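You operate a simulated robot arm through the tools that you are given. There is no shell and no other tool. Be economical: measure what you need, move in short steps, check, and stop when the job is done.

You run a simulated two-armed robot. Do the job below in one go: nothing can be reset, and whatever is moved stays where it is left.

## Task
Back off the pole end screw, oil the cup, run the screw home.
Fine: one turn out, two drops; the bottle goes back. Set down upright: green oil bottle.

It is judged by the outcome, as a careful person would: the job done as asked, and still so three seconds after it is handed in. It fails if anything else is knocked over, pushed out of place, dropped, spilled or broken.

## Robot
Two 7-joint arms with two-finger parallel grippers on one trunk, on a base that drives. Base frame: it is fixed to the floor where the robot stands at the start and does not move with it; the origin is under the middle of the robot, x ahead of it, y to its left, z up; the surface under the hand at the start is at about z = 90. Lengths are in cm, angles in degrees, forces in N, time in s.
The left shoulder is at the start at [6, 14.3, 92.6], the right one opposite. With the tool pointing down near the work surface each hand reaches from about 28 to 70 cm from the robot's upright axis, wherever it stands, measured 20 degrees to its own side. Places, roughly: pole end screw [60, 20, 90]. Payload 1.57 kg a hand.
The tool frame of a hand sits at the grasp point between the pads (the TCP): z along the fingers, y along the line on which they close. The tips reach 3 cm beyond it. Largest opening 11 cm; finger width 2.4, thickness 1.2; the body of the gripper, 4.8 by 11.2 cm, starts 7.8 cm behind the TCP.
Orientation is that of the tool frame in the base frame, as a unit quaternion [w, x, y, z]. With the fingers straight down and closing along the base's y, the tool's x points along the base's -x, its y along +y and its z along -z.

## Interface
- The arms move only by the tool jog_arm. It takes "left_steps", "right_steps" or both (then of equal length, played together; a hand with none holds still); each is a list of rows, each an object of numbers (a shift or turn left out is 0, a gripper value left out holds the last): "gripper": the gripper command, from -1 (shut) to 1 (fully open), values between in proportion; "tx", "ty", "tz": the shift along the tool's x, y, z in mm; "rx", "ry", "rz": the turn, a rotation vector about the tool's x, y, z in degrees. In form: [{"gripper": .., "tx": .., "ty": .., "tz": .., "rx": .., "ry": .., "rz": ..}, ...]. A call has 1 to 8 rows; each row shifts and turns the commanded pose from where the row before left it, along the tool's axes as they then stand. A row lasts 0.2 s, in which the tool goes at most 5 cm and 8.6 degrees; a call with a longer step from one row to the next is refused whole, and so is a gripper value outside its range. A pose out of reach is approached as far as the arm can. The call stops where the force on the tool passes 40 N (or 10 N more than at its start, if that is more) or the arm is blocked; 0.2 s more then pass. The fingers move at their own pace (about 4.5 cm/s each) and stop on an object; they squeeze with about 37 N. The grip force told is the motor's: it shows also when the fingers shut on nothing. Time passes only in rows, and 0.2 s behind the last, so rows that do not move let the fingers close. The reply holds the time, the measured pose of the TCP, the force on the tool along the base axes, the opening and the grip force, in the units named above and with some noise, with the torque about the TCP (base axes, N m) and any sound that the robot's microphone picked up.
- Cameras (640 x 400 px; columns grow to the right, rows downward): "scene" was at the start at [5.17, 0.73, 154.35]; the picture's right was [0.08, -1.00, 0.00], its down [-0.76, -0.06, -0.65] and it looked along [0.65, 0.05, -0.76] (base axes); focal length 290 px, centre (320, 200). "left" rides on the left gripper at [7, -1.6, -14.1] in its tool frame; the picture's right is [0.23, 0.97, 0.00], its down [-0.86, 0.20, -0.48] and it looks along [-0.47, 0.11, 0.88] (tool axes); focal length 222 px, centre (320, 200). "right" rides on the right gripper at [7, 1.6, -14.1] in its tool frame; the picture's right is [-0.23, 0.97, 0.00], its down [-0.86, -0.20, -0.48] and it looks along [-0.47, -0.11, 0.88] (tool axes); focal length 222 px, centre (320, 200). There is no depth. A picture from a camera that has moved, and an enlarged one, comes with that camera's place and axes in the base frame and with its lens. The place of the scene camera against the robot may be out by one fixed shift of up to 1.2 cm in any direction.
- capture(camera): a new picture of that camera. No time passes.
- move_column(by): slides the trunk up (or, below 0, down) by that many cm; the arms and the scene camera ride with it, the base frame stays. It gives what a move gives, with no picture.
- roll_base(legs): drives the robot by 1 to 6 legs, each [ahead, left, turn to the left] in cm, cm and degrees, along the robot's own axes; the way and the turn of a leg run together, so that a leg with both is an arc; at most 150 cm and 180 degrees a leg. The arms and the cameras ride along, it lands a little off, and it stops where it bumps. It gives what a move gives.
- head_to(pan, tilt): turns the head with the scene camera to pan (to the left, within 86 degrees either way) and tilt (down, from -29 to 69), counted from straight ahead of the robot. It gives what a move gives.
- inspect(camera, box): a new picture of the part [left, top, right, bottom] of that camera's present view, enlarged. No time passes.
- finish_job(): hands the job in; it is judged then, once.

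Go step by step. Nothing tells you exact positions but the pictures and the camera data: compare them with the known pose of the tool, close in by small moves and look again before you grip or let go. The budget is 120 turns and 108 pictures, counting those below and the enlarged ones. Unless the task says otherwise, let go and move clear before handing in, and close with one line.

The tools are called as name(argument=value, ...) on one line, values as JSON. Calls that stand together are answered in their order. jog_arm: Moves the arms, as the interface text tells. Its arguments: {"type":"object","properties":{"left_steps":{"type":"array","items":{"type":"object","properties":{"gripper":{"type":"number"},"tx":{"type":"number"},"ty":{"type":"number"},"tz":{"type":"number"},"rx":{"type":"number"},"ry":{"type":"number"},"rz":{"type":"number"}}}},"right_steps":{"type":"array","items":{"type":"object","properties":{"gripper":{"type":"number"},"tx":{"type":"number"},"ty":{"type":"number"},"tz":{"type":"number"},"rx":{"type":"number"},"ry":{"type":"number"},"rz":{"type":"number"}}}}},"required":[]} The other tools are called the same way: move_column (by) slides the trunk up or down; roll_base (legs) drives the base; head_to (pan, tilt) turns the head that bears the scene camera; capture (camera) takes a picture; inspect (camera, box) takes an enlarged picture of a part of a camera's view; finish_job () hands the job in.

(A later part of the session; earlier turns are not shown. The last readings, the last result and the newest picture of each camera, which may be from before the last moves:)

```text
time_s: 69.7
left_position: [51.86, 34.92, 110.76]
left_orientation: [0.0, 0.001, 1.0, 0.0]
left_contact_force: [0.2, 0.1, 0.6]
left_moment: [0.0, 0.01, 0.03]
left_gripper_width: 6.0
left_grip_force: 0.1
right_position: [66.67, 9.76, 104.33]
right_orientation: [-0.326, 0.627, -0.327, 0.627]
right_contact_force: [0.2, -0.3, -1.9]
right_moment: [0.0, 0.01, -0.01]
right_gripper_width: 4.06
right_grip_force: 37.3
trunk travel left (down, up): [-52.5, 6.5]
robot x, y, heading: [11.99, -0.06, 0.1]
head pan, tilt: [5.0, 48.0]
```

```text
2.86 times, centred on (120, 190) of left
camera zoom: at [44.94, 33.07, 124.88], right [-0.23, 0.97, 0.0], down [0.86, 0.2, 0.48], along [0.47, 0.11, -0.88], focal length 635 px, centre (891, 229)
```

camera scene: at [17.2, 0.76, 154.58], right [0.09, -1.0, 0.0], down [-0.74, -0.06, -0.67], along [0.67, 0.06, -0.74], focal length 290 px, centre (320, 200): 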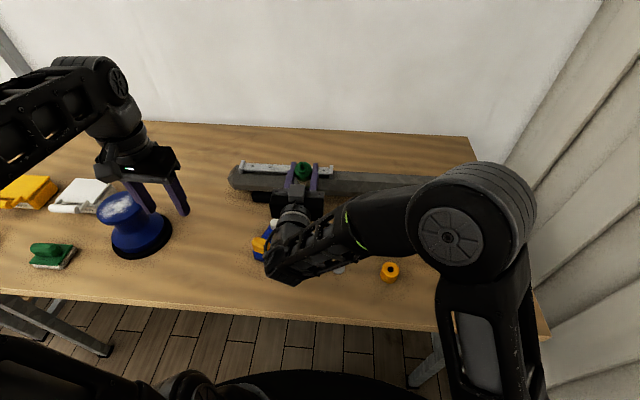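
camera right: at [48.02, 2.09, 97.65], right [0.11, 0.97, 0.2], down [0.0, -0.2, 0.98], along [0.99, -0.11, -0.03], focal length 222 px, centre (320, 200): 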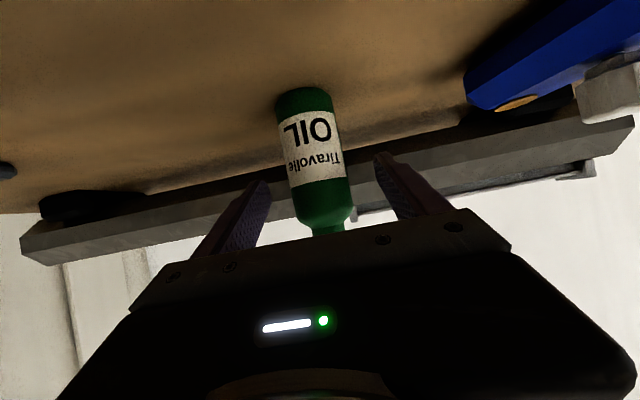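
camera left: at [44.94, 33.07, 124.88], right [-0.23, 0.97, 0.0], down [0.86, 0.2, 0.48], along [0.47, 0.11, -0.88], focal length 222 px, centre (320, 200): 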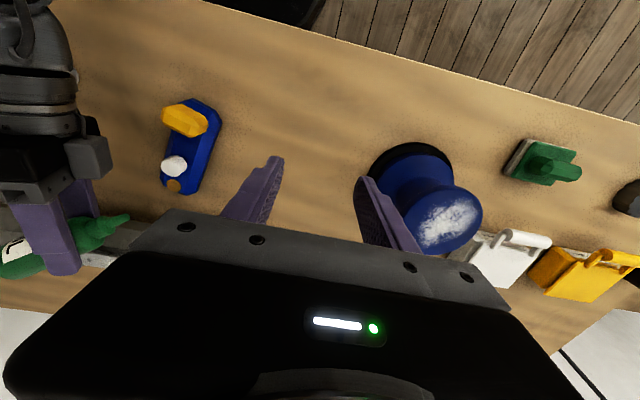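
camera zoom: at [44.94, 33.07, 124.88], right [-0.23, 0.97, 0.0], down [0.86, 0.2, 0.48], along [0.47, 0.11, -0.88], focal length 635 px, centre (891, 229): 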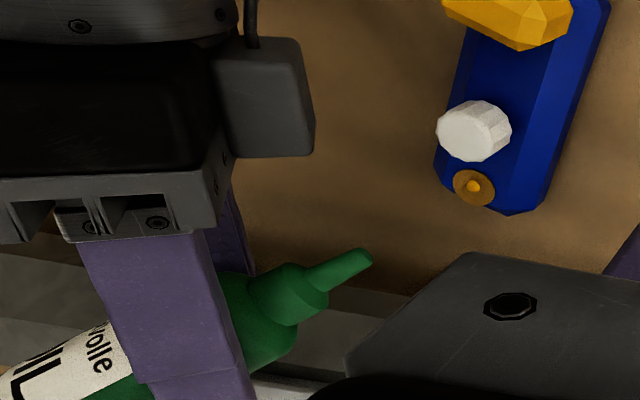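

A bright bead now sits in the middle of the cup: a drop has landed. I hold one short row and look again for the second.

jog_arm(right_steps=[{}])

inspect(camera="left", box=[140, 160, 200, 198])

```text
time_s: 70.1
left_position: [51.96, 34.81, 110.83]
left_orientation: [0.0, 0.001, 1.0, 0.0]
left_contact_force: [0.4, 0.0, -0.2]
left_moment: [0.0, 0.03, -0.04]
left_gripper_width: 5.98
left_grip_force: 0.1
right_position: [66.58, 9.8, 104.23]
right_orientation: [-0.326, 0.628, -0.326, 0.627]
right_contact_force: [-0.5, -0.1, -1.1]
right_moment: [-0.02, -0.01, 0.0]
right_gripper_width: 4.03
right_grip_force: 36.8
trunk travel left (down, up): [-52.5, 6.5]
robot x, y, heading: [11.88, -0.05, 0.3]
head pan, tilt: [5.0, 48.0]
```

```text
10.53 times, centred on (170, 179) of left
camera zoom: at [44.94, 33.07, 124.88], right [-0.23, 0.97, 0.0], down [0.86, 0.2, 0.48], along [0.47, 0.11, -0.88], focal length 2338 px, centre (1899, 421)
```

zoom: 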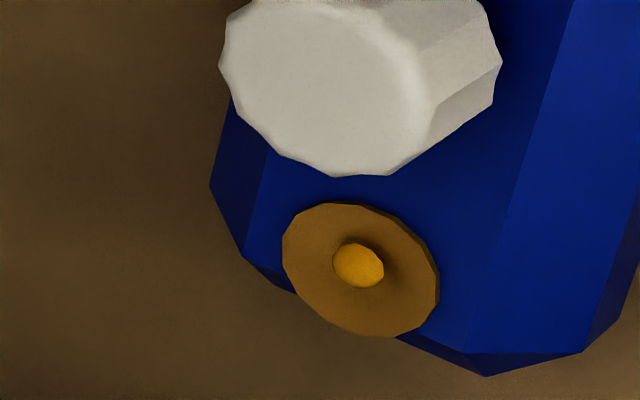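

One bead, unchanged. I wait another short row and compare.

jog_arm(right_steps=[{}])

inspect(camera="left", box=[140, 160, 200, 198])

```text
time_s: 70.5
left_position: [51.85, 34.68, 110.77]
left_orientation: [0.0, 0.002, 1.0, 0.0]
left_contact_force: [-0.5, 0.9, -0.6]
left_moment: [-0.01, 0.0, 0.03]
left_gripper_width: 6.0
left_grip_force: 0.1
right_position: [66.67, 9.69, 104.3]
right_orientation: [-0.325, 0.627, -0.326, 0.628]
right_contact_force: [-0.6, 0.9, -1.3]
right_moment: [-0.02, 0.0, 0.01]
right_gripper_width: 4.06
right_grip_force: 37.5
trunk travel left (down, up): [-52.5, 6.5]
robot x, y, heading: [11.93, 0.24, -0.1]
head pan, tilt: [5.0, 48.0]
```

```text
10.53 times, centred on (170, 179) of left
camera zoom: at [44.94, 33.07, 124.88], right [-0.23, 0.97, 0.0], down [0.86, 0.2, 0.48], along [0.47, 0.11, -0.88], focal length 2338 px, centre (1899, 421)
```

zoom: 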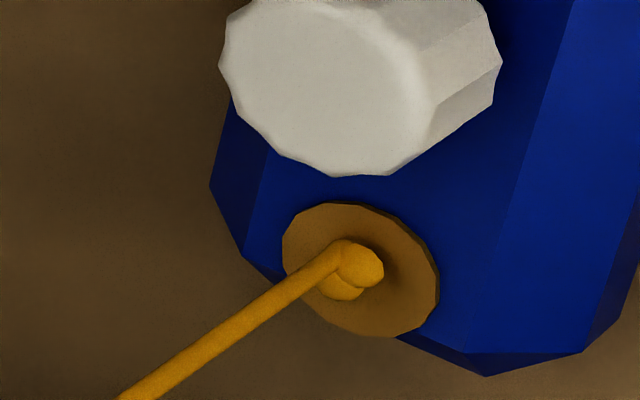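

The second drop is just landing (its streak and a second bead are visible). I roll the bottle back upright at once.

jog_arm(right_steps=[{"rz": 8.5}, {"rz": 8.5}, {"rz": 8.5}, {"rz": 8.5}, {"rz": 8.5}, {"rz": 8.5}, {"rz": 8.5}, {"rz": 8.5}])

inspect(camera="left", box=[140, 160, 200, 198])

```text
time_s: 72.3
left_position: [51.87, 34.86, 110.77]
left_orientation: [0.0, 0.001, 1.0, 0.0]
left_contact_force: [-0.3, 0.3, 0.8]
left_moment: [0.0, 0.01, 0.01]
left_gripper_width: 6.01
left_grip_force: 0.1
right_position: [66.67, 9.77, 104.28]
right_orientation: [0.622, -0.336, 0.622, -0.337]
right_contact_force: [0.3, 0.4, -1.3]
right_moment: [0.02, 0.03, 0.02]
right_gripper_width: 4.05
right_grip_force: 36.7
trunk travel left (down, up): [-52.5, 6.5]
robot x, y, heading: [12.18, 0.08, -0.0]
head pan, tilt: [5.0, 48.0]
```

```text
10.53 times, centred on (170, 179) of left
camera zoom: at [44.94, 33.07, 124.88], right [-0.23, 0.97, 0.0], down [0.86, 0.2, 0.48], along [0.47, 0.11, -0.88], focal length 2338 px, centre (1899, 421)
```

zoom: 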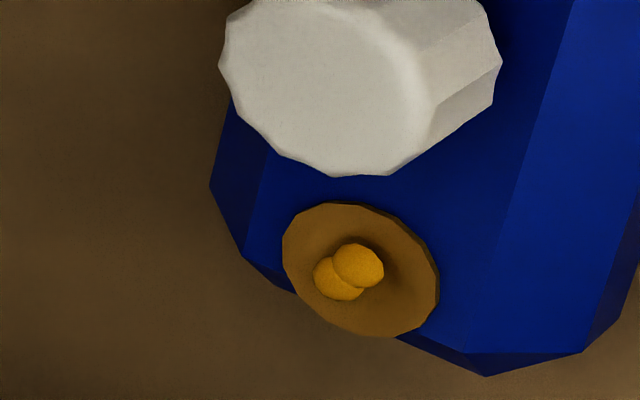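

Exactly two beads in the cup. I roll upright fully, lift, then bring the bottle back toward its spot.

jog_arm(right_steps=[{"rz": 8.14}, {"rz": 8.14}, {"rz": 8.14}, {"rz": 8.14}, {"rz": 8.14}, {"rz": 8.14}, {"rz": 8.16}, {"tx": -27}])

jog_arm(right_steps=[{"ty": -31, "tz": -10}, {"ty": -31, "tz": -10}, {"ty": -31, "tz": -9}, {"ry": 7.4}, {"ry": 7.4}, {"ry": 7.4}, {"ry": 7.3}, {}])

capture(camera="scene")

capture(camera="right")

```text
time_s: 74.1
left_position: [51.81, 34.69, 110.81]
left_orientation: [0.001, 0.0, 1.0, 0.0]
left_contact_force: [-0.1, -0.5, 0.3]
left_moment: [-0.05, -0.01, 0.01]
left_gripper_width: 6.0
left_grip_force: 0.0
right_position: [66.51, 9.68, 107.1]
right_orientation: [0.707, 0.002, 0.707, 0.001]
right_contact_force: [-0.4, 0.0, -0.5]
right_moment: [0.01, 0.02, -0.02]
right_gripper_width: 4.05
right_grip_force: 36.8
trunk travel left (down, up): [-52.5, 6.5]
robot x, y, heading: [11.66, -0.09, 0.1]
head pan, tilt: [5.0, 48.0]
```

```text
time_s: 75.9
left_position: [51.96, 34.82, 110.77]
left_orientation: [0.0, 0.001, 1.0, 0.001]
left_contact_force: [-1.1, 0.6, 0.4]
left_moment: [-0.03, -0.01, -0.03]
left_gripper_width: 5.98
left_grip_force: 0.1
right_position: [63.76, 0.48, 107.08]
right_orientation: [0.503, 0.0, 0.864, 0.001]
right_contact_force: [-0.1, -0.7, -1.0]
right_moment: [0.01, 0.01, 0.02]
right_gripper_width: 4.05
right_grip_force: 37.2
trunk travel left (down, up): [-52.5, 6.5]
robot x, y, heading: [12.13, -0.03, -0.1]
head pan, tilt: [5.0, 48.0]
```

```text
41 pictures are left
camera scene: at [17.23, 0.78, 154.57], right [0.09, -1.0, 0.0], down [-0.74, -0.06, -0.67], along [0.67, 0.06, -0.74], focal length 290 px, centre (320, 200)
```

scene: 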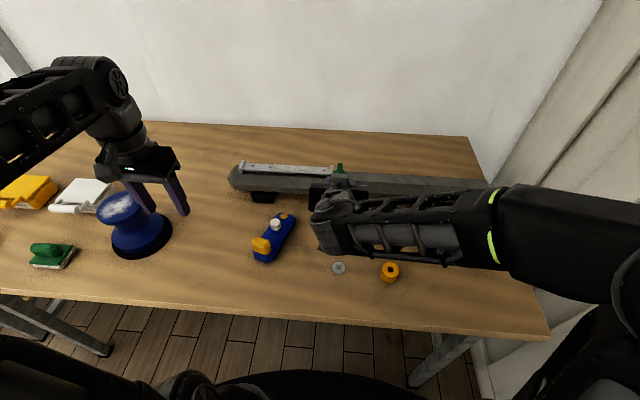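

```text
40 pictures are left
camera right: at [48.06, 2.05, 107.83], right [0.11, 0.97, 0.2], down [0.01, -0.2, 0.98], along [0.99, -0.11, -0.03], focal length 222 px, centre (320, 200)
```

right: 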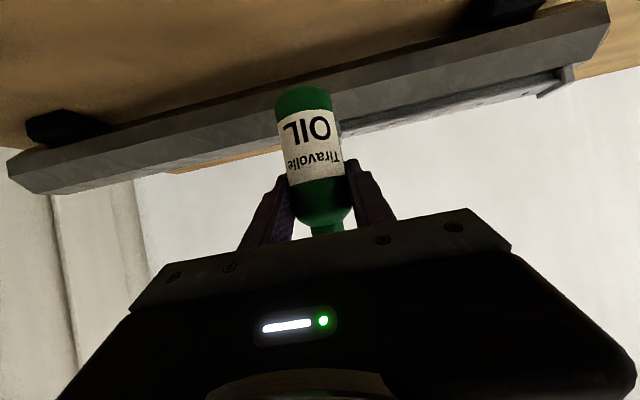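

The bottle is upright above its original place. I lower it slowly.

jog_arm(right_steps=[{"tx": 27.6, "tz": 15.6}, {"tx": 27.6, "tz": 15.6}, {"tx": 17.4, "tz": 9.8}, {"tx": 8.7, "tz": 4.9}, {}])

jog_arm(right_steps=[{"tx": 2.6, "tz": 1.5}, {"tx": 1.7, "tz": 1.0}, {}])

capture(camera="right")

```text
time_s: 77.1
left_position: [51.81, 34.64, 110.67]
left_orientation: [0.0, 0.001, 1.0, 0.0]
left_contact_force: [0.1, 0.0, -0.9]
left_moment: [-0.02, 0.02, -0.02]
left_gripper_width: 5.99
left_grip_force: 0.0
right_position: [63.87, 0.48, 97.68]
right_orientation: [0.504, 0.0, 0.864, 0.0]
right_contact_force: [0.0, 0.3, -1.1]
right_moment: [-0.02, -0.01, -0.03]
right_gripper_width: 4.05
right_grip_force: 37.3
trunk travel left (down, up): [-52.5, 6.5]
robot x, y, heading: [11.79, 0.04, -0.1]
head pan, tilt: [5.0, 48.0]
```

```text
time_s: 77.9
left_position: [51.94, 34.63, 110.84]
left_orientation: [0.0, 0.001, 1.0, -0.001]
left_contact_force: [-0.6, -0.5, -0.3]
left_moment: [-0.01, -0.01, 0.02]
left_gripper_width: 6.01
left_grip_force: 0.1
right_position: [63.84, 0.4, 97.19]
right_orientation: [0.505, 0.0, 0.863, 0.0]
right_contact_force: [0.9, 0.0, -0.9]
right_moment: [-0.02, 0.0, -0.02]
right_gripper_width: 4.03
right_grip_force: 37.5
trunk travel left (down, up): [-52.5, 6.5]
robot x, y, heading: [11.75, -0.05, -0.2]
head pan, tilt: [5.0, 48.0]
```

```text
39 pictures are left
camera right: at [48.08, 2.06, 97.94], right [0.11, 0.97, 0.2], down [0.0, -0.2, 0.98], along [0.99, -0.11, -0.03], focal length 222 px, centre (320, 200)
```

right: 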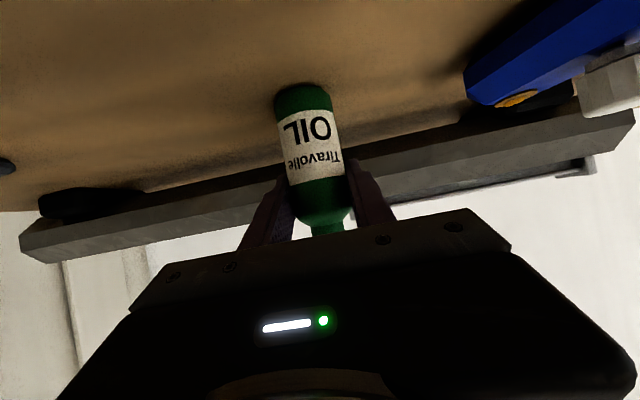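

Still about 2 mm above the grip height. I lower in 1 mm steps to find contact.

jog_arm(right_steps=[{"tx": 0.87, "tz": 0.5}, {"tx": 0.87, "tz": 0.5}, {}])

jog_arm(right_steps=[{"tx": 0.7, "tz": 0.4}, {}])

```text
time_s: 78.7
left_position: [51.9, 34.74, 110.74]
left_orientation: [0.0, 0.001, 1.0, 0.0]
left_contact_force: [-0.1, 0.5, -0.3]
left_moment: [0.01, 0.01, 0.01]
left_gripper_width: 6.01
left_grip_force: 0.0
right_position: [63.83, 0.44, 96.97]
right_orientation: [0.504, 0.0, 0.864, 0.0]
right_contact_force: [0.2, -0.1, 0.8]
right_moment: [-0.05, -0.01, 0.0]
right_gripper_width: 4.07
right_grip_force: 36.6
trunk travel left (down, up): [-52.5, 6.5]
robot x, y, heading: [11.64, -0.43, 0.1]
head pan, tilt: [5.0, 48.0]
```

```text
time_s: 79.3
left_position: [51.85, 34.73, 110.74]
left_orientation: [0.0, 0.001, 1.0, -0.001]
left_contact_force: [-0.7, -0.6, -0.2]
left_moment: [-0.01, 0.02, 0.02]
left_gripper_width: 6.0
left_grip_force: 0.1
right_position: [63.84, 0.53, 96.99]
right_orientation: [0.504, 0.0, 0.864, 0.001]
right_contact_force: [-0.8, -1.4, 6.1]
right_moment: [-0.1, 0.09, 0.01]
right_gripper_width: 4.03
right_grip_force: 37.2
trunk travel left (down, up): [-52.5, 6.5]
robot x, y, heading: [11.96, -0.15, 0.1]
head pan, tilt: [5.0, 48.0]
```

The bottle stands on the table (6 N up). I open the fingers and check before backing off.

jog_arm(right_steps=[{"gripper": -0.1}, {"gripper": 0.2}, {"gripper": 0.6}, {"gripper": 0.6}, {}])

jog_arm(right_steps=[{"tz": -20}, {"tz": -30}, {"tz": -30}, {"tz": -30}, {}])

capture(camera="right")

capture(camera="scene")

```text
time_s: 80.5
left_position: [52.0, 34.74, 110.76]
left_orientation: [0.0, 0.001, 1.0, 0.0]
left_contact_force: [0.3, -1.5, 0.3]
left_moment: [0.02, 0.02, 0.01]
left_gripper_width: 6.01
left_grip_force: 0.1
right_position: [63.77, 0.51, 96.94]
right_orientation: [0.503, 0.0, 0.864, 0.0]
right_contact_force: [-0.7, 0.1, -0.3]
right_moment: [0.0, -0.01, 0.01]
right_gripper_width: 8.8
right_grip_force: 0.1
trunk travel left (down, up): [-52.5, 6.5]
robot x, y, heading: [11.74, -0.0, 0.0]
head pan, tilt: [5.0, 48.0]
```

```text
time_s: 81.7
left_position: [52.02, 34.66, 110.73]
left_orientation: [0.0, 0.001, 1.0, 0.0]
left_contact_force: [-0.4, 0.3, 0.6]
left_moment: [-0.02, 0.01, 0.04]
left_gripper_width: 6.01
left_grip_force: 0.1
right_position: [54.19, 0.47, 102.42]
right_orientation: [0.504, 0.0, 0.864, 0.001]
right_contact_force: [0.4, 0.2, 0.4]
right_moment: [0.01, -0.01, -0.04]
right_gripper_width: 8.82
right_grip_force: 0.1
trunk travel left (down, up): [-52.5, 6.5]
robot x, y, heading: [11.84, 0.2, 0.0]
head pan, tilt: [5.0, 48.0]
```

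```text
38 pictures are left
camera right: at [38.5, 2.09, 103.16], right [0.11, 0.97, 0.2], down [0.01, -0.2, 0.98], along [0.99, -0.11, -0.03], focal length 222 px, centre (320, 200)
```

right: 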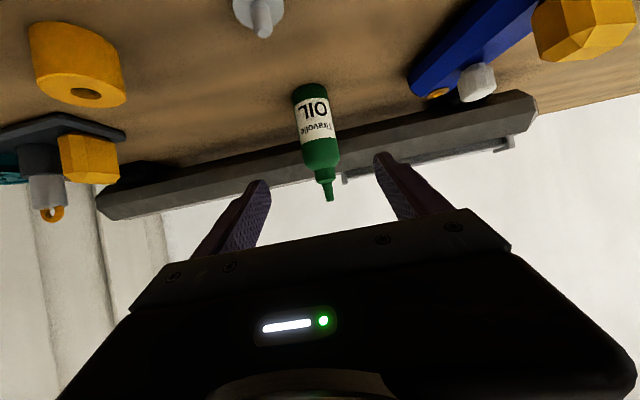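

```text
37 pictures are left
camera scene: at [17.26, 0.78, 154.57], right [0.09, -1.0, 0.0], down [-0.74, -0.06, -0.67], along [0.67, 0.06, -0.74], focal length 290 px, centre (320, 200)
```

scene: 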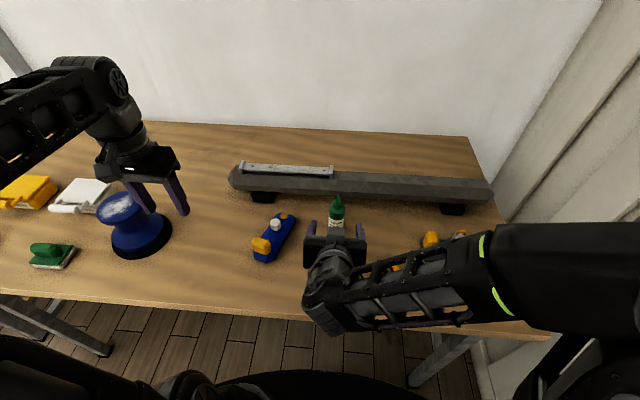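

The bottle is back upright at its spot. Now I reorient the right hand (45° pitch, −17° yaw) to hold the body again, while the left goes back above the knob.

jog_arm(right_steps=[{"ry": 7.75}, {"ry": 7.75}, {"rx": 6, "rz": 6}, {"rx": 6, "rz": 6}, {}], left_steps=[{"tx": -16, "ty": -38, "tz": 10}, {"tx": -16, "ty": -38, "tz": 10}, {"tx": -16, "ty": -38, "tz": 10}, {"tx": -16, "ty": -38, "tz": 10}, {"tx": -16, "ty": -38, "tz": 10}])

capture(camera="left")

```text
time_s: 82.9
left_position: [59.94, 15.57, 105.59]
left_orientation: [0.0, 0.0, 1.0, 0.0]
left_contact_force: [-0.2, -0.5, 0.1]
left_moment: [0.04, 0.01, -0.02]
left_gripper_width: 5.99
left_grip_force: 0.0
right_position: [54.26, 0.44, 102.32]
right_orientation: [0.378, 0.137, 0.914, -0.056]
right_contact_force: [-0.3, -0.2, -0.4]
right_moment: [0.03, 0.01, 0.0]
right_gripper_width: 8.81
right_grip_force: 0.0
trunk travel left (down, up): [-52.5, 6.5]
robot x, y, heading: [12.0, 0.23, -0.1]
head pan, tilt: [5.0, 48.0]
```

```text
36 pictures are left
camera left: at [53.06, 13.86, 119.74], right [-0.23, 0.97, 0.0], down [0.86, 0.2, 0.48], along [0.47, 0.11, -0.88], focal length 222 px, centre (320, 200)
```

left: 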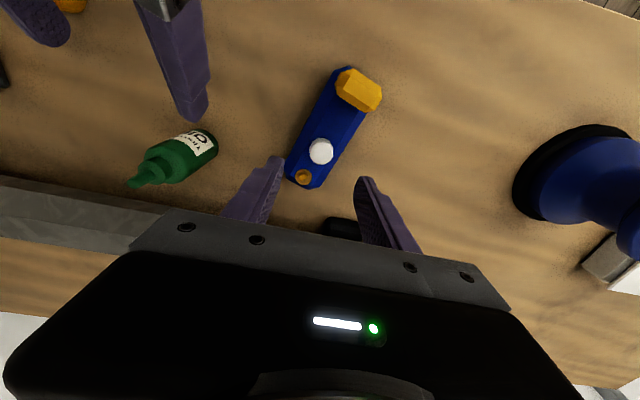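

Same layout as before. The right hand goes across to its earlier pre-grasp point.

jog_arm(right_steps=[{"tz": -35, "tx": 10}, {"tz": -35, "tx": 10}, {"tx": 17, "ty": 40, "tz": -8}, {"tx": 17, "ty": 40, "tz": -8}, {"tx": 17, "ty": 40, "tz": -8}, {"tx": 17, "ty": 40, "tz": -8}, {}])

```text
time_s: 84.5
left_position: [59.89, 15.69, 105.74]
left_orientation: [0.0, 0.0, 1.0, 0.0]
left_contact_force: [-0.1, 0.0, 0.1]
left_moment: [0.0, -0.02, 0.0]
left_gripper_width: 6.0
left_grip_force: 0.0
right_position: [47.36, 18.51, 103.0]
right_orientation: [0.379, 0.148, 0.911, -0.066]
right_contact_force: [-0.1, 1.0, 0.6]
right_moment: [0.02, -0.01, 0.03]
right_gripper_width: 8.81
right_grip_force: 0.0
trunk travel left (down, up): [-52.5, 6.5]
robot x, y, heading: [12.04, 0.04, -0.3]
head pan, tilt: [5.0, 48.0]
```

It ended about 1.5 cm short of the command; I check whether it is still settling or touching something.

jog_arm(right_steps=[{}, {}])

head_to(pan=25, tilt=48)

capture(camera="scene")

capture(camera="left")

```text
time_s: 85.1
left_position: [59.9, 15.68, 105.68]
left_orientation: [0.001, 0.0, 1.0, 0.0]
left_contact_force: [1.1, 0.2, -0.1]
left_moment: [-0.04, -0.02, 0.0]
left_gripper_width: 6.03
left_grip_force: 0.1
right_position: [47.43, 18.62, 102.91]
right_orientation: [0.378, 0.149, 0.911, -0.067]
right_contact_force: [0.2, 0.1, 0.3]
right_moment: [0.0, -0.01, -0.02]
right_gripper_width: 8.79
right_grip_force: 0.0
trunk travel left (down, up): [-52.5, 6.5]
robot x, y, heading: [12.17, 0.35, 0.1]
head pan, tilt: [5.0, 48.0]
```

```text
time_s: 85.9
left_position: [59.95, 15.66, 105.76]
left_orientation: [0.001, 0.001, 1.0, 0.001]
left_contact_force: [0.3, 0.0, -0.1]
left_moment: [0.01, 0.01, 0.02]
left_gripper_width: 5.99
left_grip_force: 0.0
right_position: [47.44, 18.64, 102.95]
right_orientation: [0.378, 0.151, 0.911, -0.067]
right_contact_force: [-0.7, 0.7, 0.5]
right_moment: [-0.01, -0.02, -0.02]
right_gripper_width: 8.81
right_grip_force: 0.2
trunk travel left (down, up): [-52.5, 6.5]
robot x, y, heading: [11.77, -0.26, 0.0]
head pan, tilt: [25.0, 48.0]
```

```text
35 pictures are left
camera scene: at [16.52, 3.41, 154.57], right [0.42, -0.91, 0.0], down [-0.67, -0.31, -0.67], along [0.61, 0.28, -0.74], focal length 290 px, centre (320, 200)
```

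scene: 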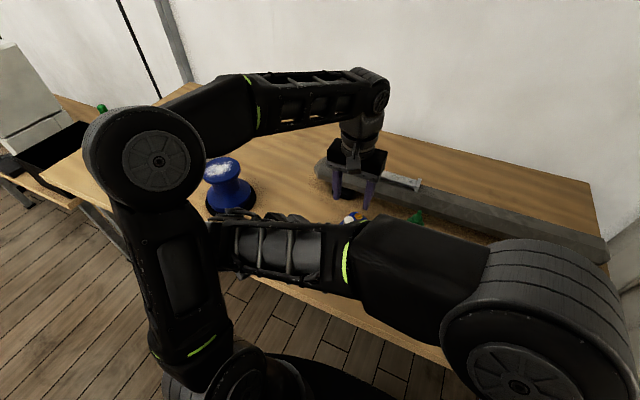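

```text
34 pictures are left
camera left: at [52.96, 13.98, 119.83], right [-0.22, 0.97, 0.0], down [0.85, 0.2, 0.48], along [0.47, 0.11, -0.88], focal length 222 px, centre (320, 200)
```

left: 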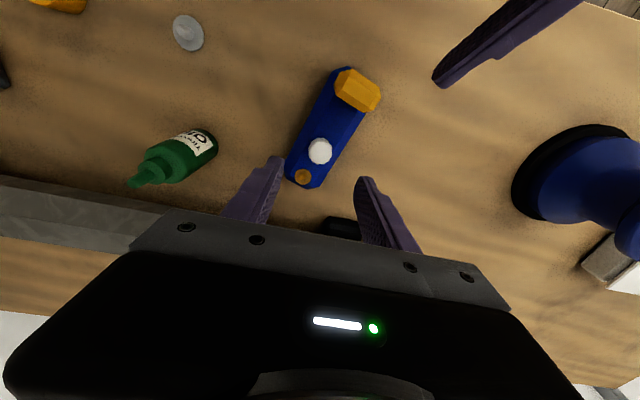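

The right wrist is brushing the left upper arm; going forward frees it. I step to the pre-grasp point.

jog_arm(right_steps=[{"tx": 9, "ty": 1, "tz": 26}, {"tx": 9, "ty": 1, "tz": 26}, {}])

capture(camera="right")

```text
time_s: 86.7
left_position: [59.79, 15.54, 105.56]
left_orientation: [0.0, 0.001, 1.0, 0.0]
left_contact_force: [0.9, -0.8, 0.2]
left_moment: [-0.01, 0.0, -0.01]
left_gripper_width: 5.98
left_grip_force: 0.0
right_position: [48.3, 19.34, 98.44]
right_orientation: [0.379, 0.136, 0.914, -0.056]
right_contact_force: [0.2, -0.1, 0.3]
right_moment: [0.01, 0.01, -0.02]
right_gripper_width: 8.81
right_grip_force: 0.0
trunk travel left (down, up): [-52.5, 6.5]
robot x, y, heading: [11.83, 0.03, 0.2]
head pan, tilt: [25.0, 48.0]
```

```text
33 pictures are left
camera right: at [34.51, 25.08, 103.37], right [0.44, 0.89, 0.16], down [0.2, -0.27, 0.94], along [0.88, -0.38, -0.29], focal length 222 px, centre (320, 200)
```

right: 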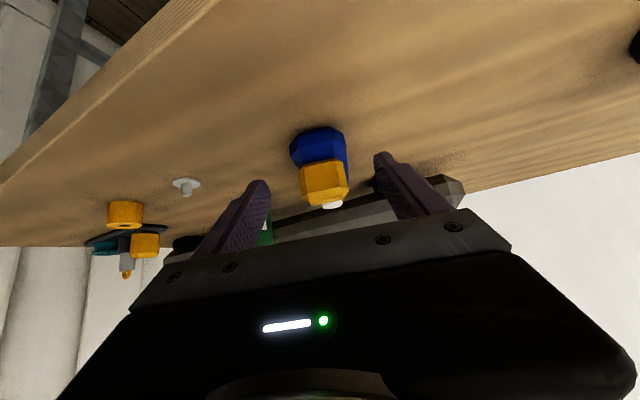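

Free again and aligned as before. I advance and close on the body.

jog_arm(right_steps=[{"tz": 16, "ty": -0.9, "tx": -0.9}, {"tz": 16}, {"tz": 15}, {"tz": 13}, {}])

jog_arm(right_steps=[{"gripper": -1}, {"gripper": -1}, {"gripper": -1}, {"gripper": -1}, {"gripper": -1}], left_steps=[{"rz": -8.5}, {"rz": -8.5}, {"rz": -8.5}, {"rz": -8.5}, {"rz": -8.5}])

jog_arm(left_steps=[{"rz": -8.5}, {"rz": -8.5}, {"rz": -8.5}, {"rz": -8.5}, {"rz": -8.5}, {"rz": -5}, {"tz": 30}, {"tz": 25}])

inspect(camera="left", box=[220, 80, 420, 205])

```text
time_s: 87.9
left_position: [59.94, 15.62, 105.62]
left_orientation: [-0.001, 0.001, 1.0, 0.0]
left_contact_force: [0.3, 0.6, -0.4]
left_moment: [-0.01, 0.0, 0.0]
left_gripper_width: 5.99
left_grip_force: 0.0
right_position: [52.49, 17.71, 94.21]
right_orientation: [0.379, 0.137, 0.914, -0.057]
right_contact_force: [0.8, 0.5, -0.2]
right_moment: [0.01, -0.02, -0.01]
right_gripper_width: 8.84
right_grip_force: 0.0
trunk travel left (down, up): [-52.5, 6.5]
robot x, y, heading: [11.53, -0.5, -0.2]
head pan, tilt: [25.0, 48.0]
```

```text
time_s: 89.1
left_position: [59.92, 15.64, 105.69]
left_orientation: [-0.001, -0.363, 0.932, 0.0]
left_contact_force: [0.0, -0.5, 0.5]
left_moment: [0.0, 0.02, 0.03]
left_gripper_width: 6.02
left_grip_force: 0.0
right_position: [52.47, 17.88, 94.31]
right_orientation: [0.378, 0.137, 0.914, -0.057]
right_contact_force: [0.3, 1.2, -0.2]
right_moment: [0.0, -0.03, 0.08]
right_gripper_width: 5.54
right_grip_force: 37.2
trunk travel left (down, up): [-52.5, 6.5]
robot x, y, heading: [11.57, 0.16, 0.1]
head pan, tilt: [25.0, 48.0]
```

```text
time_s: 90.9
left_position: [60.14, 15.72, 100.21]
left_orientation: [0.0, -0.706, 0.708, 0.0]
left_contact_force: [0.3, -0.2, 0.5]
left_moment: [0.0, -0.04, 0.01]
left_gripper_width: 5.98
left_grip_force: 0.1
right_position: [52.49, 17.92, 94.13]
right_orientation: [0.379, 0.136, 0.914, -0.057]
right_contact_force: [0.0, -0.5, 0.4]
right_moment: [0.06, 0.09, 0.07]
right_gripper_width: 5.57
right_grip_force: 37.2
trunk travel left (down, up): [-52.5, 6.5]
robot x, y, heading: [11.76, 0.13, -0.0]
head pan, tilt: [25.0, 48.0]
```

```text
3.20 times, centred on (320, 142) of left
camera zoom: at [61.7, 8.67, 114.38], right [-0.97, -0.23, 0.0], down [-0.2, 0.86, 0.48], along [-0.11, 0.47, -0.88], focal length 711 px, centre (320, 384)
```

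zoom: 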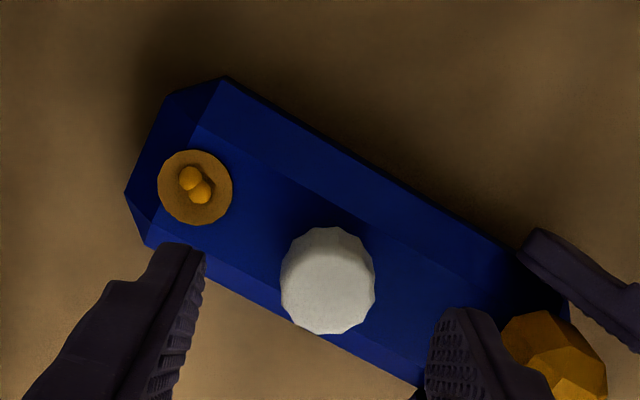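

The body is held again, the two beads are intact. Knob axis is [59.9, 15.55]; I narrow the fingers to clear the cup, recentre, descend and grip.

jog_arm(left_steps=[{"tx": 1.5, "ty": 1, "gripper": -0.25}, {}, {"tz": 13}, {"tz": 13}, {"gripper": -1}, {"gripper": -1}, {"gripper": -1}, {}])

jog_arm(left_steps=[{"rz": 7.5}, {"rz": 7.5}, {"rz": 7.5}, {"rz": 7.5}, {}])

```text
time_s: 92.7
left_position: [59.97, 15.55, 97.64]
left_orientation: [0.0, -0.706, 0.708, 0.0]
left_contact_force: [7.2, 0.1, 1.0]
left_moment: [-0.01, 0.08, -0.08]
left_gripper_width: 2.82
left_grip_force: 36.9
right_position: [52.39, 17.83, 94.24]
right_orientation: [0.379, 0.136, 0.914, -0.057]
right_contact_force: [-5.9, -0.6, 1.8]
right_moment: [-0.09, -0.47, -0.11]
right_gripper_width: 5.55
right_grip_force: 36.9
trunk travel left (down, up): [-52.5, 6.5]
robot x, y, heading: [11.77, 0.26, -0.1]
head pan, tilt: [25.0, 48.0]
```

```text
time_s: 93.9
left_position: [59.9, 15.57, 97.63]
left_orientation: [0.001, -0.498, 0.867, 0.0]
left_contact_force: [12.5, 0.1, -0.2]
left_moment: [0.07, 0.01, -0.02]
left_gripper_width: 2.77
left_grip_force: 36.6
right_position: [52.46, 17.78, 94.24]
right_orientation: [0.378, 0.137, 0.914, -0.056]
right_contact_force: [-11.1, -1.9, 5.2]
right_moment: [-0.11, -0.38, -0.31]
right_gripper_width: 5.55
right_grip_force: 36.8
trunk travel left (down, up): [-52.5, 6.5]
robot x, y, heading: [11.62, -0.15, 0.1]
head pan, tilt: [25.0, 48.0]
```

Turning back in works; I ease 1 mm against the sideways load and continue in portions.

jog_arm(left_steps=[{"tx": -0.6, "ty": -1.0}, {"rz": 7.5}, {"rz": 7.5}, {"rz": 7.5}, {"rz": 7.5}, {}])

inspect(camera="left", box=[220, 80, 420, 205])

```text
time_s: 95.3
left_position: [59.79, 15.49, 97.72]
left_orientation: [-0.001, -0.257, 0.967, 0.0]
left_contact_force: [-3.5, 0.4, 3.4]
left_moment: [-0.34, 0.18, -0.08]
left_gripper_width: 2.79
left_grip_force: 36.6
right_position: [52.54, 17.78, 94.21]
right_orientation: [0.378, 0.136, 0.914, -0.056]
right_contact_force: [2.9, -0.5, -0.3]
right_moment: [0.51, 0.41, -0.01]
right_gripper_width: 5.55
right_grip_force: 37.0
trunk travel left (down, up): [-52.5, 6.5]
robot x, y, heading: [12.16, 0.42, 0.2]
head pan, tilt: [25.0, 48.0]
```

```text
3.20 times, centred on (320, 142) of left
camera zoom: at [54.69, 10.58, 111.75], right [-0.68, 0.73, 0.0], down [0.64, 0.6, 0.48], along [0.35, 0.33, -0.88], focal length 711 px, centre (320, 384)
```

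zoom: 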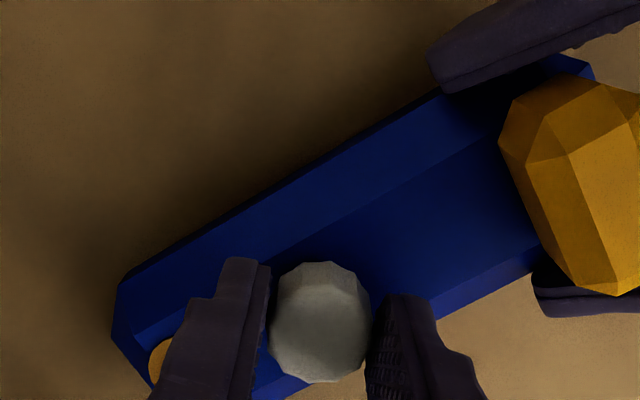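

60° in, loads low. Continuing.

jog_arm(left_steps=[{"rz": 7.5}, {"rz": 7.5}, {"rz": 7.5}, {"rz": 7.5}, {}])

jog_arm(left_steps=[{"rz": 7.5}, {"rz": 7.5}, {"rz": 7.5}, {"rz": 7.5}, {}])

```text
time_s: 96.5
left_position: [59.81, 15.58, 97.57]
left_orientation: [0.0, 0.001, 1.0, -0.001]
left_contact_force: [-10.4, 1.4, 2.9]
left_moment: [-0.24, 0.38, -0.07]
left_gripper_width: 2.8
left_grip_force: 37.2
right_position: [52.56, 17.84, 94.21]
right_orientation: [0.379, 0.137, 0.914, -0.057]
right_contact_force: [11.2, -1.6, -1.9]
right_moment: [0.26, 0.25, 0.18]
right_gripper_width: 5.56
right_grip_force: 36.9
trunk travel left (down, up): [-52.5, 6.5]
robot x, y, heading: [11.53, 0.47, -0.1]
head pan, tilt: [25.0, 48.0]
```

```text
time_s: 97.7
left_position: [59.87, 15.48, 97.6]
left_orientation: [-0.001, 0.26, 0.966, 0.0]
left_contact_force: [-11.7, 1.3, -0.1]
left_moment: [0.05, 0.05, -0.04]
left_gripper_width: 2.73
left_grip_force: 37.4
right_position: [52.63, 17.82, 94.16]
right_orientation: [0.378, 0.137, 0.914, -0.057]
right_contact_force: [11.0, -2.0, 1.1]
right_moment: [-0.08, 0.38, 0.19]
right_gripper_width: 5.53
right_grip_force: 36.6
trunk travel left (down, up): [-52.5, 6.5]
robot x, y, heading: [11.6, -0.22, -0.1]
head pan, tilt: [25.0, 48.0]
```

Halfway, 120° in this stroke. I ease 1 mm and finish the stroke.

jog_arm(left_steps=[{"tx": 1.0, "ty": -0.6}, {"rz": 7.5}, {"rz": 7.5}, {"rz": 7.5}, {"rz": 7.5}, {}])

jog_arm(left_steps=[{"rz": 7.5}, {"rz": 7.5}, {"rz": 7.5}, {"rz": 7.5}, {}])

```text
time_s: 99.1
left_position: [59.91, 15.53, 97.63]
left_orientation: [0.0, 0.502, 0.865, 0.0]
left_contact_force: [8.7, 4.7, -9.2]
left_moment: [-0.11, -0.15, -0.07]
left_gripper_width: 2.75
left_grip_force: 36.9
right_position: [52.4, 17.92, 94.21]
right_orientation: [0.378, 0.137, 0.914, -0.056]
right_contact_force: [-8.6, -4.6, 8.7]
right_moment: [0.04, -0.87, -0.45]
right_gripper_width: 5.54
right_grip_force: 36.4
trunk travel left (down, up): [-52.5, 6.5]
robot x, y, heading: [12.0, 0.14, 0.0]
head pan, tilt: [25.0, 48.0]
```

```text
time_s: 100.3
left_position: [59.88, 15.55, 97.69]
left_orientation: [0.0, 0.709, 0.706, -0.001]
left_contact_force: [13.0, 4.4, -10.2]
left_moment: [0.11, -0.62, -0.01]
left_gripper_width: 2.75
left_grip_force: 37.0
right_position: [52.46, 17.8, 94.27]
right_orientation: [0.379, 0.137, 0.913, -0.057]
right_contact_force: [-12.6, -4.5, 12.2]
right_moment: [-0.26, -0.59, -0.57]
right_gripper_width: 5.56
right_grip_force: 36.7
trunk travel left (down, up): [-52.5, 6.5]
robot x, y, heading: [12.39, -0.02, -0.0]
head pan, tilt: [25.0, 48.0]
```

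180° in, and the knob pulls the hand down as it should. I release just enough, lift, swing back and regrip for the second half.

jog_arm(left_steps=[{"gripper": -0.25}, {"gripper": -0.25}, {}, {"tz": -28}, {"rz": -8.5}, {"rz": -8.5}, {"rz": -8.5}, {"rz": -8.5}])

jog_arm(left_steps=[{"rz": -8.5}, {"rz": -8.5}, {"rz": -8.5}, {"rz": -8.5}, {"rz": -8.5}, {"rz": -8.5}, {"rz": -8.5}, {"rz": -8.5}])

jog_arm(left_steps=[{"rz": -8.5}, {"rz": -8.5}, {"rz": -8.5}, {"rz": -8.5}, {"rz": -8.5}, {"rz": -8.5}, {"rz": -8.5}, {"rz": -8.5}])

jog_arm(left_steps=[{"rz": -8.5}, {"rz": -1.5}, {}])

inspect(camera="left", box=[220, 80, 420, 205])

```text
time_s: 102.1
left_position: [59.8, 15.46, 100.51]
left_orientation: [0.0, 0.469, 0.883, 0.0]
left_contact_force: [0.2, 0.4, -0.1]
left_moment: [-0.02, 0.0, -0.03]
left_gripper_width: 4.14
left_grip_force: 0.0
right_position: [52.43, 17.81, 94.24]
right_orientation: [0.379, 0.137, 0.914, -0.057]
right_contact_force: [-0.2, 0.7, 1.8]
right_moment: [-0.04, 0.21, -0.02]
right_gripper_width: 5.55
right_grip_force: 36.6
trunk travel left (down, up): [-52.5, 6.5]
robot x, y, heading: [11.97, -0.03, -0.2]
head pan, tilt: [25.0, 48.0]
```

```text
time_s: 103.9
left_position: [59.72, 15.52, 100.35]
left_orientation: [0.0, -0.106, 0.994, 0.0]
left_contact_force: [-0.3, -0.2, 0.0]
left_moment: [-0.01, 0.0, 0.01]
left_gripper_width: 4.12
left_grip_force: 0.0
right_position: [52.34, 17.86, 94.18]
right_orientation: [0.379, 0.137, 0.914, -0.056]
right_contact_force: [-0.9, -0.4, -0.1]
right_moment: [-0.02, 0.23, 0.01]
right_gripper_width: 5.54
right_grip_force: 37.2
trunk travel left (down, up): [-52.5, 6.5]
robot x, y, heading: [11.89, 0.14, 0.1]
head pan, tilt: [25.0, 48.0]
```

```text
time_s: 105.7
left_position: [59.9, 15.45, 100.39]
left_orientation: [0.001, -0.643, 0.766, 0.0]
left_contact_force: [0.1, -0.5, -0.4]
left_moment: [0.02, -0.02, 0.0]
left_gripper_width: 4.1
left_grip_force: 0.1
right_position: [52.48, 17.81, 94.15]
right_orientation: [0.379, 0.136, 0.914, -0.056]
right_contact_force: [-1.1, -0.3, -0.2]
right_moment: [0.04, 0.13, -0.02]
right_gripper_width: 5.52
right_grip_force: 37.1
trunk travel left (down, up): [-52.5, 6.5]
robot x, y, heading: [11.92, -0.05, 0.2]
head pan, tilt: [25.0, 48.0]
```

```text
time_s: 106.5
left_position: [59.79, 15.56, 100.47]
left_orientation: [0.0, -0.707, 0.707, -0.001]
left_contact_force: [0.2, 0.7, 0.0]
left_moment: [0.0, -0.01, 0.01]
left_gripper_width: 4.16
left_grip_force: 0.0
right_position: [52.56, 17.68, 94.21]
right_orientation: [0.379, 0.137, 0.914, -0.056]
right_contact_force: [-0.4, -0.3, 0.0]
right_moment: [0.01, 0.06, -0.01]
right_gripper_width: 5.54
right_grip_force: 37.4
trunk travel left (down, up): [-52.5, 6.5]
robot x, y, heading: [11.84, 0.18, 0.0]
head pan, tilt: [25.0, 48.0]
```

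```text
3.20 times, centred on (320, 142) of left
camera zoom: at [61.48, 8.5, 114.55], right [-0.97, -0.23, 0.0], down [-0.2, 0.86, 0.48], along [-0.11, 0.47, -0.88], focal length 711 px, centre (320, 384)
```

zoom: 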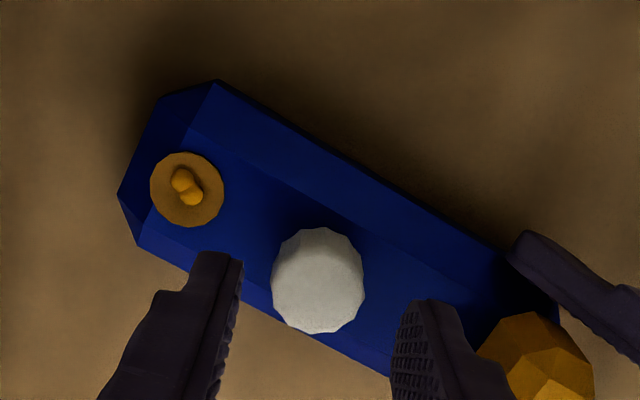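

Centred, drops intact. I descend, grip and turn on clockwise.

jog_arm(left_steps=[{"tz": 14}, {"tz": 14}, {"gripper": -1}, {"gripper": -1}, {"gripper": -1}, {}])

jog_arm(left_steps=[{"rz": 7.5}, {"rz": 7.5}, {"rz": 7.5}, {"rz": 7.5}, {}])

jog_arm(left_steps=[{"rz": 7.5}, {"rz": 7.5}, {"rz": 7.5}, {"rz": 7.5}, {}])

```text
time_s: 107.9
left_position: [59.9, 15.54, 97.66]
left_orientation: [0.001, -0.707, 0.707, -0.001]
left_contact_force: [9.3, 0.8, -0.5]
left_moment: [-0.04, 0.05, -0.08]
left_gripper_width: 2.74
left_grip_force: 36.9
right_position: [52.43, 17.84, 94.14]
right_orientation: [0.378, 0.136, 0.914, -0.056]
right_contact_force: [-8.0, -1.5, 0.5]
right_moment: [-0.09, -0.5, -0.14]
right_gripper_width: 5.57
right_grip_force: 36.9
trunk travel left (down, up): [-52.5, 6.5]
robot x, y, heading: [11.92, -0.04, -0.0]
head pan, tilt: [25.0, 48.0]
```

```text
time_s: 109.1
left_position: [59.9, 15.55, 97.69]
left_orientation: [0.0, -0.499, 0.867, 0.0]
left_contact_force: [9.9, 1.1, -1.2]
left_moment: [0.05, 0.02, -0.09]
left_gripper_width: 2.77
left_grip_force: 36.4
right_position: [52.6, 17.86, 94.17]
right_orientation: [0.378, 0.136, 0.914, -0.056]
right_contact_force: [-10.0, 0.0, 0.9]
right_moment: [-0.02, -0.22, -0.24]
right_gripper_width: 5.54
right_grip_force: 36.9
trunk travel left (down, up): [-52.5, 6.5]
robot x, y, heading: [12.24, -0.09, -0.1]
head pan, tilt: [25.0, 48.0]
```

```text
time_s: 110.3
left_position: [59.83, 15.55, 97.69]
left_orientation: [0.0, -0.258, 0.966, 0.0]
left_contact_force: [7.1, 0.7, 4.7]
left_moment: [0.26, -0.16, -0.05]
left_gripper_width: 2.71
left_grip_force: 37.4
right_position: [52.46, 17.89, 94.2]
right_orientation: [0.379, 0.135, 0.914, -0.056]
right_contact_force: [-8.0, 0.8, 0.2]
right_moment: [-0.11, 0.54, -0.12]
right_gripper_width: 5.54
right_grip_force: 36.6
trunk travel left (down, up): [-52.5, 6.5]
robot x, y, heading: [11.48, -0.16, -0.2]
head pan, tilt: [25.0, 48.0]
```

240° in, loads modest. Continuing.

jog_arm(left_steps=[{"rz": 7.5}, {"rz": 7.5}, {"rz": 7.5}, {"rz": 7.5}, {}])

jog_arm(left_steps=[{"rz": 7.5}, {"rz": 7.5}, {"rz": 7.5}, {"rz": 7.5}, {}])

jog_arm(left_steps=[{"rz": 7.5}, {"rz": 7.5}, {"rz": 7.5}, {"rz": 7.5}, {}])

```text
time_s: 111.5
left_position: [59.68, 15.51, 97.67]
left_orientation: [0.0, 0.002, 1.0, 0.0]
left_contact_force: [-9.2, 0.7, 16.0]
left_moment: [0.02, 0.84, -0.06]
left_gripper_width: 2.63
left_grip_force: 37.3
right_position: [52.47, 17.84, 94.27]
right_orientation: [0.379, 0.137, 0.914, -0.057]
right_contact_force: [7.9, 2.0, -7.7]
right_moment: [0.44, 0.87, 0.23]
right_gripper_width: 5.56
right_grip_force: 36.6
trunk travel left (down, up): [-52.5, 6.5]
robot x, y, heading: [11.88, 0.16, -0.2]
head pan, tilt: [25.0, 48.0]
```

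```text
time_s: 112.7
left_position: [59.73, 15.67, 97.52]
left_orientation: [-0.001, 0.261, 0.965, 0.0]
left_contact_force: [-13.3, 5.2, 11.2]
left_moment: [0.26, 0.47, -0.03]
left_gripper_width: 2.64
left_grip_force: 37.2
right_position: [52.49, 17.8, 94.31]
right_orientation: [0.379, 0.136, 0.914, -0.057]
right_contact_force: [13.5, -3.4, -6.7]
right_moment: [0.16, 0.28, 0.14]
right_gripper_width: 5.52
right_grip_force: 36.9
trunk travel left (down, up): [-52.5, 6.5]
robot x, y, heading: [11.79, -0.13, -0.0]
head pan, tilt: [25.0, 48.0]
```

```text
time_s: 113.9
left_position: [59.83, 15.68, 97.69]
left_orientation: [-0.001, 0.501, 0.865, 0.0]
left_contact_force: [-9.0, 12.6, 8.1]
left_moment: [0.37, 0.22, -0.03]
left_gripper_width: 2.64
left_grip_force: 37.0
right_position: [52.48, 17.75, 94.29]
right_orientation: [0.378, 0.137, 0.914, -0.058]
right_contact_force: [10.7, -12.2, -1.8]
right_moment: [0.01, -0.13, -0.49]
right_gripper_width: 5.55
right_grip_force: 37.0
trunk travel left (down, up): [-52.5, 6.5]
robot x, y, heading: [12.26, -0.32, -0.1]
head pan, tilt: [25.0, 48.0]
```

330° in. I ease the sideways load and turn the remaining part, watching for the stop.

jog_arm(left_steps=[{"tx": 1.5}, {"rz": 7.5}, {"rz": 7.5}, {"rz": 7.5}, {"rz": 7.5}, {}])

inspect(camera="left", box=[220, 80, 420, 205])

```text
time_s: 115.3
left_position: [59.78, 15.75, 97.5]
left_orientation: [0.0, 0.709, 0.705, 0.001]
left_contact_force: [9.7, 12.4, -2.1]
left_moment: [0.24, -0.3, 0.0]
left_gripper_width: 2.64
left_grip_force: 37.7
right_position: [52.52, 17.77, 94.22]
right_orientation: [0.379, 0.136, 0.914, -0.056]
right_contact_force: [-8.4, -13.3, 7.0]
right_moment: [-0.12, -0.7, -1.06]
right_gripper_width: 5.57
right_grip_force: 37.6
trunk travel left (down, up): [-52.5, 6.5]
robot x, y, heading: [12.12, -0.02, -0.0]
head pan, tilt: [25.0, 48.0]
```

```text
3.20 times, centred on (320, 142) of left
camera zoom: at [58.23, 22.6, 111.74], right [0.97, 0.22, 0.0], down [0.2, -0.86, 0.48], along [0.11, -0.47, -0.88], focal length 711 px, centre (320, 384)
```

zoom: 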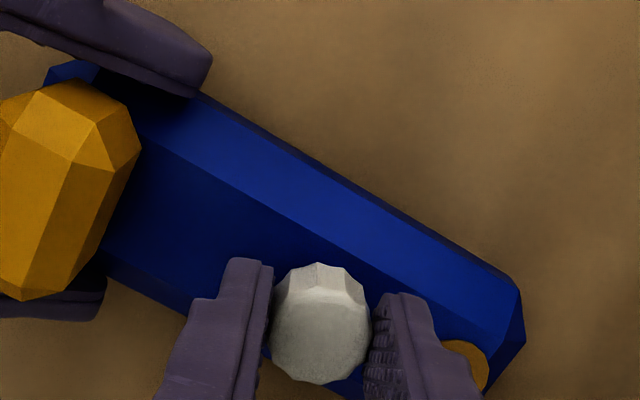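

Nominally one full turn in, though no clear stop torque yet. I ease the load and turn gently a bit more to feel for the seat.

jog_arm(left_steps=[{"tx": 1.2, "ty": 0.9}, {"rz": 6}, {"rz": 6}, {}])

jog_arm(left_steps=[{"rz": 6}, {"rz": 6}, {"rz": 6}, {}])

inspect(camera="left", box=[220, 80, 420, 205])

```text
time_s: 116.3
left_position: [60.04, 15.74, 97.53]
left_orientation: [0.0, 0.778, 0.628, 0.0]
left_contact_force: [9.8, 4.9, -2.4]
left_moment: [0.46, -0.3, -0.03]
left_gripper_width: 2.63
left_grip_force: 37.5
right_position: [52.44, 17.86, 94.32]
right_orientation: [0.378, 0.136, 0.914, -0.056]
right_contact_force: [-9.6, -5.4, 5.2]
right_moment: [-0.47, -0.45, -0.52]
right_gripper_width: 5.54
right_grip_force: 37.2
trunk travel left (down, up): [-52.5, 6.5]
robot x, y, heading: [11.86, 0.14, -0.3]
head pan, tilt: [25.0, 48.0]
```

```text
time_s: 117.3
left_position: [59.94, 15.72, 97.65]
left_orientation: [0.001, 0.867, 0.498, 0.0]
left_contact_force: [13.9, -3.8, -0.5]
left_moment: [-0.16, -0.05, 0.52]
left_gripper_width: 2.76
left_grip_force: 36.4
right_position: [52.46, 18.0, 94.2]
right_orientation: [0.378, 0.136, 0.914, -0.056]
right_contact_force: [-12.4, 3.7, 3.8]
right_moment: [-0.08, -0.32, -0.5]
right_gripper_width: 5.56
right_grip_force: 37.8
trunk travel left (down, up): [-52.5, 6.5]
robot x, y, heading: [11.69, 0.12, 0.1]
head pan, tilt: [25.0, 48.0]
```

```text
3.20 times, centred on (320, 142) of left
camera zoom: at [61.99, 22.51, 111.79], right [0.96, -0.29, 0.0], down [-0.26, -0.84, 0.48], along [-0.14, -0.46, -0.88], focal length 711 px, centre (320, 384)
```

zoom: 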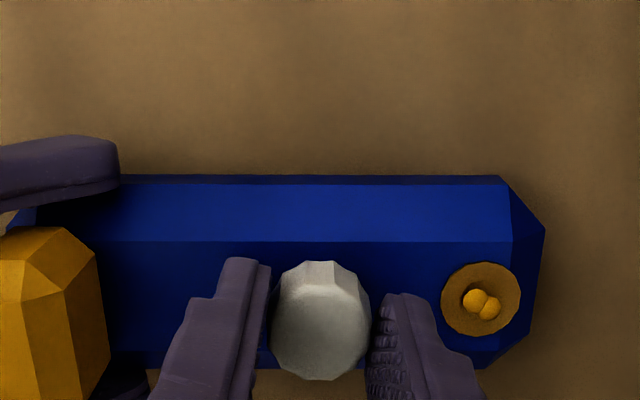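

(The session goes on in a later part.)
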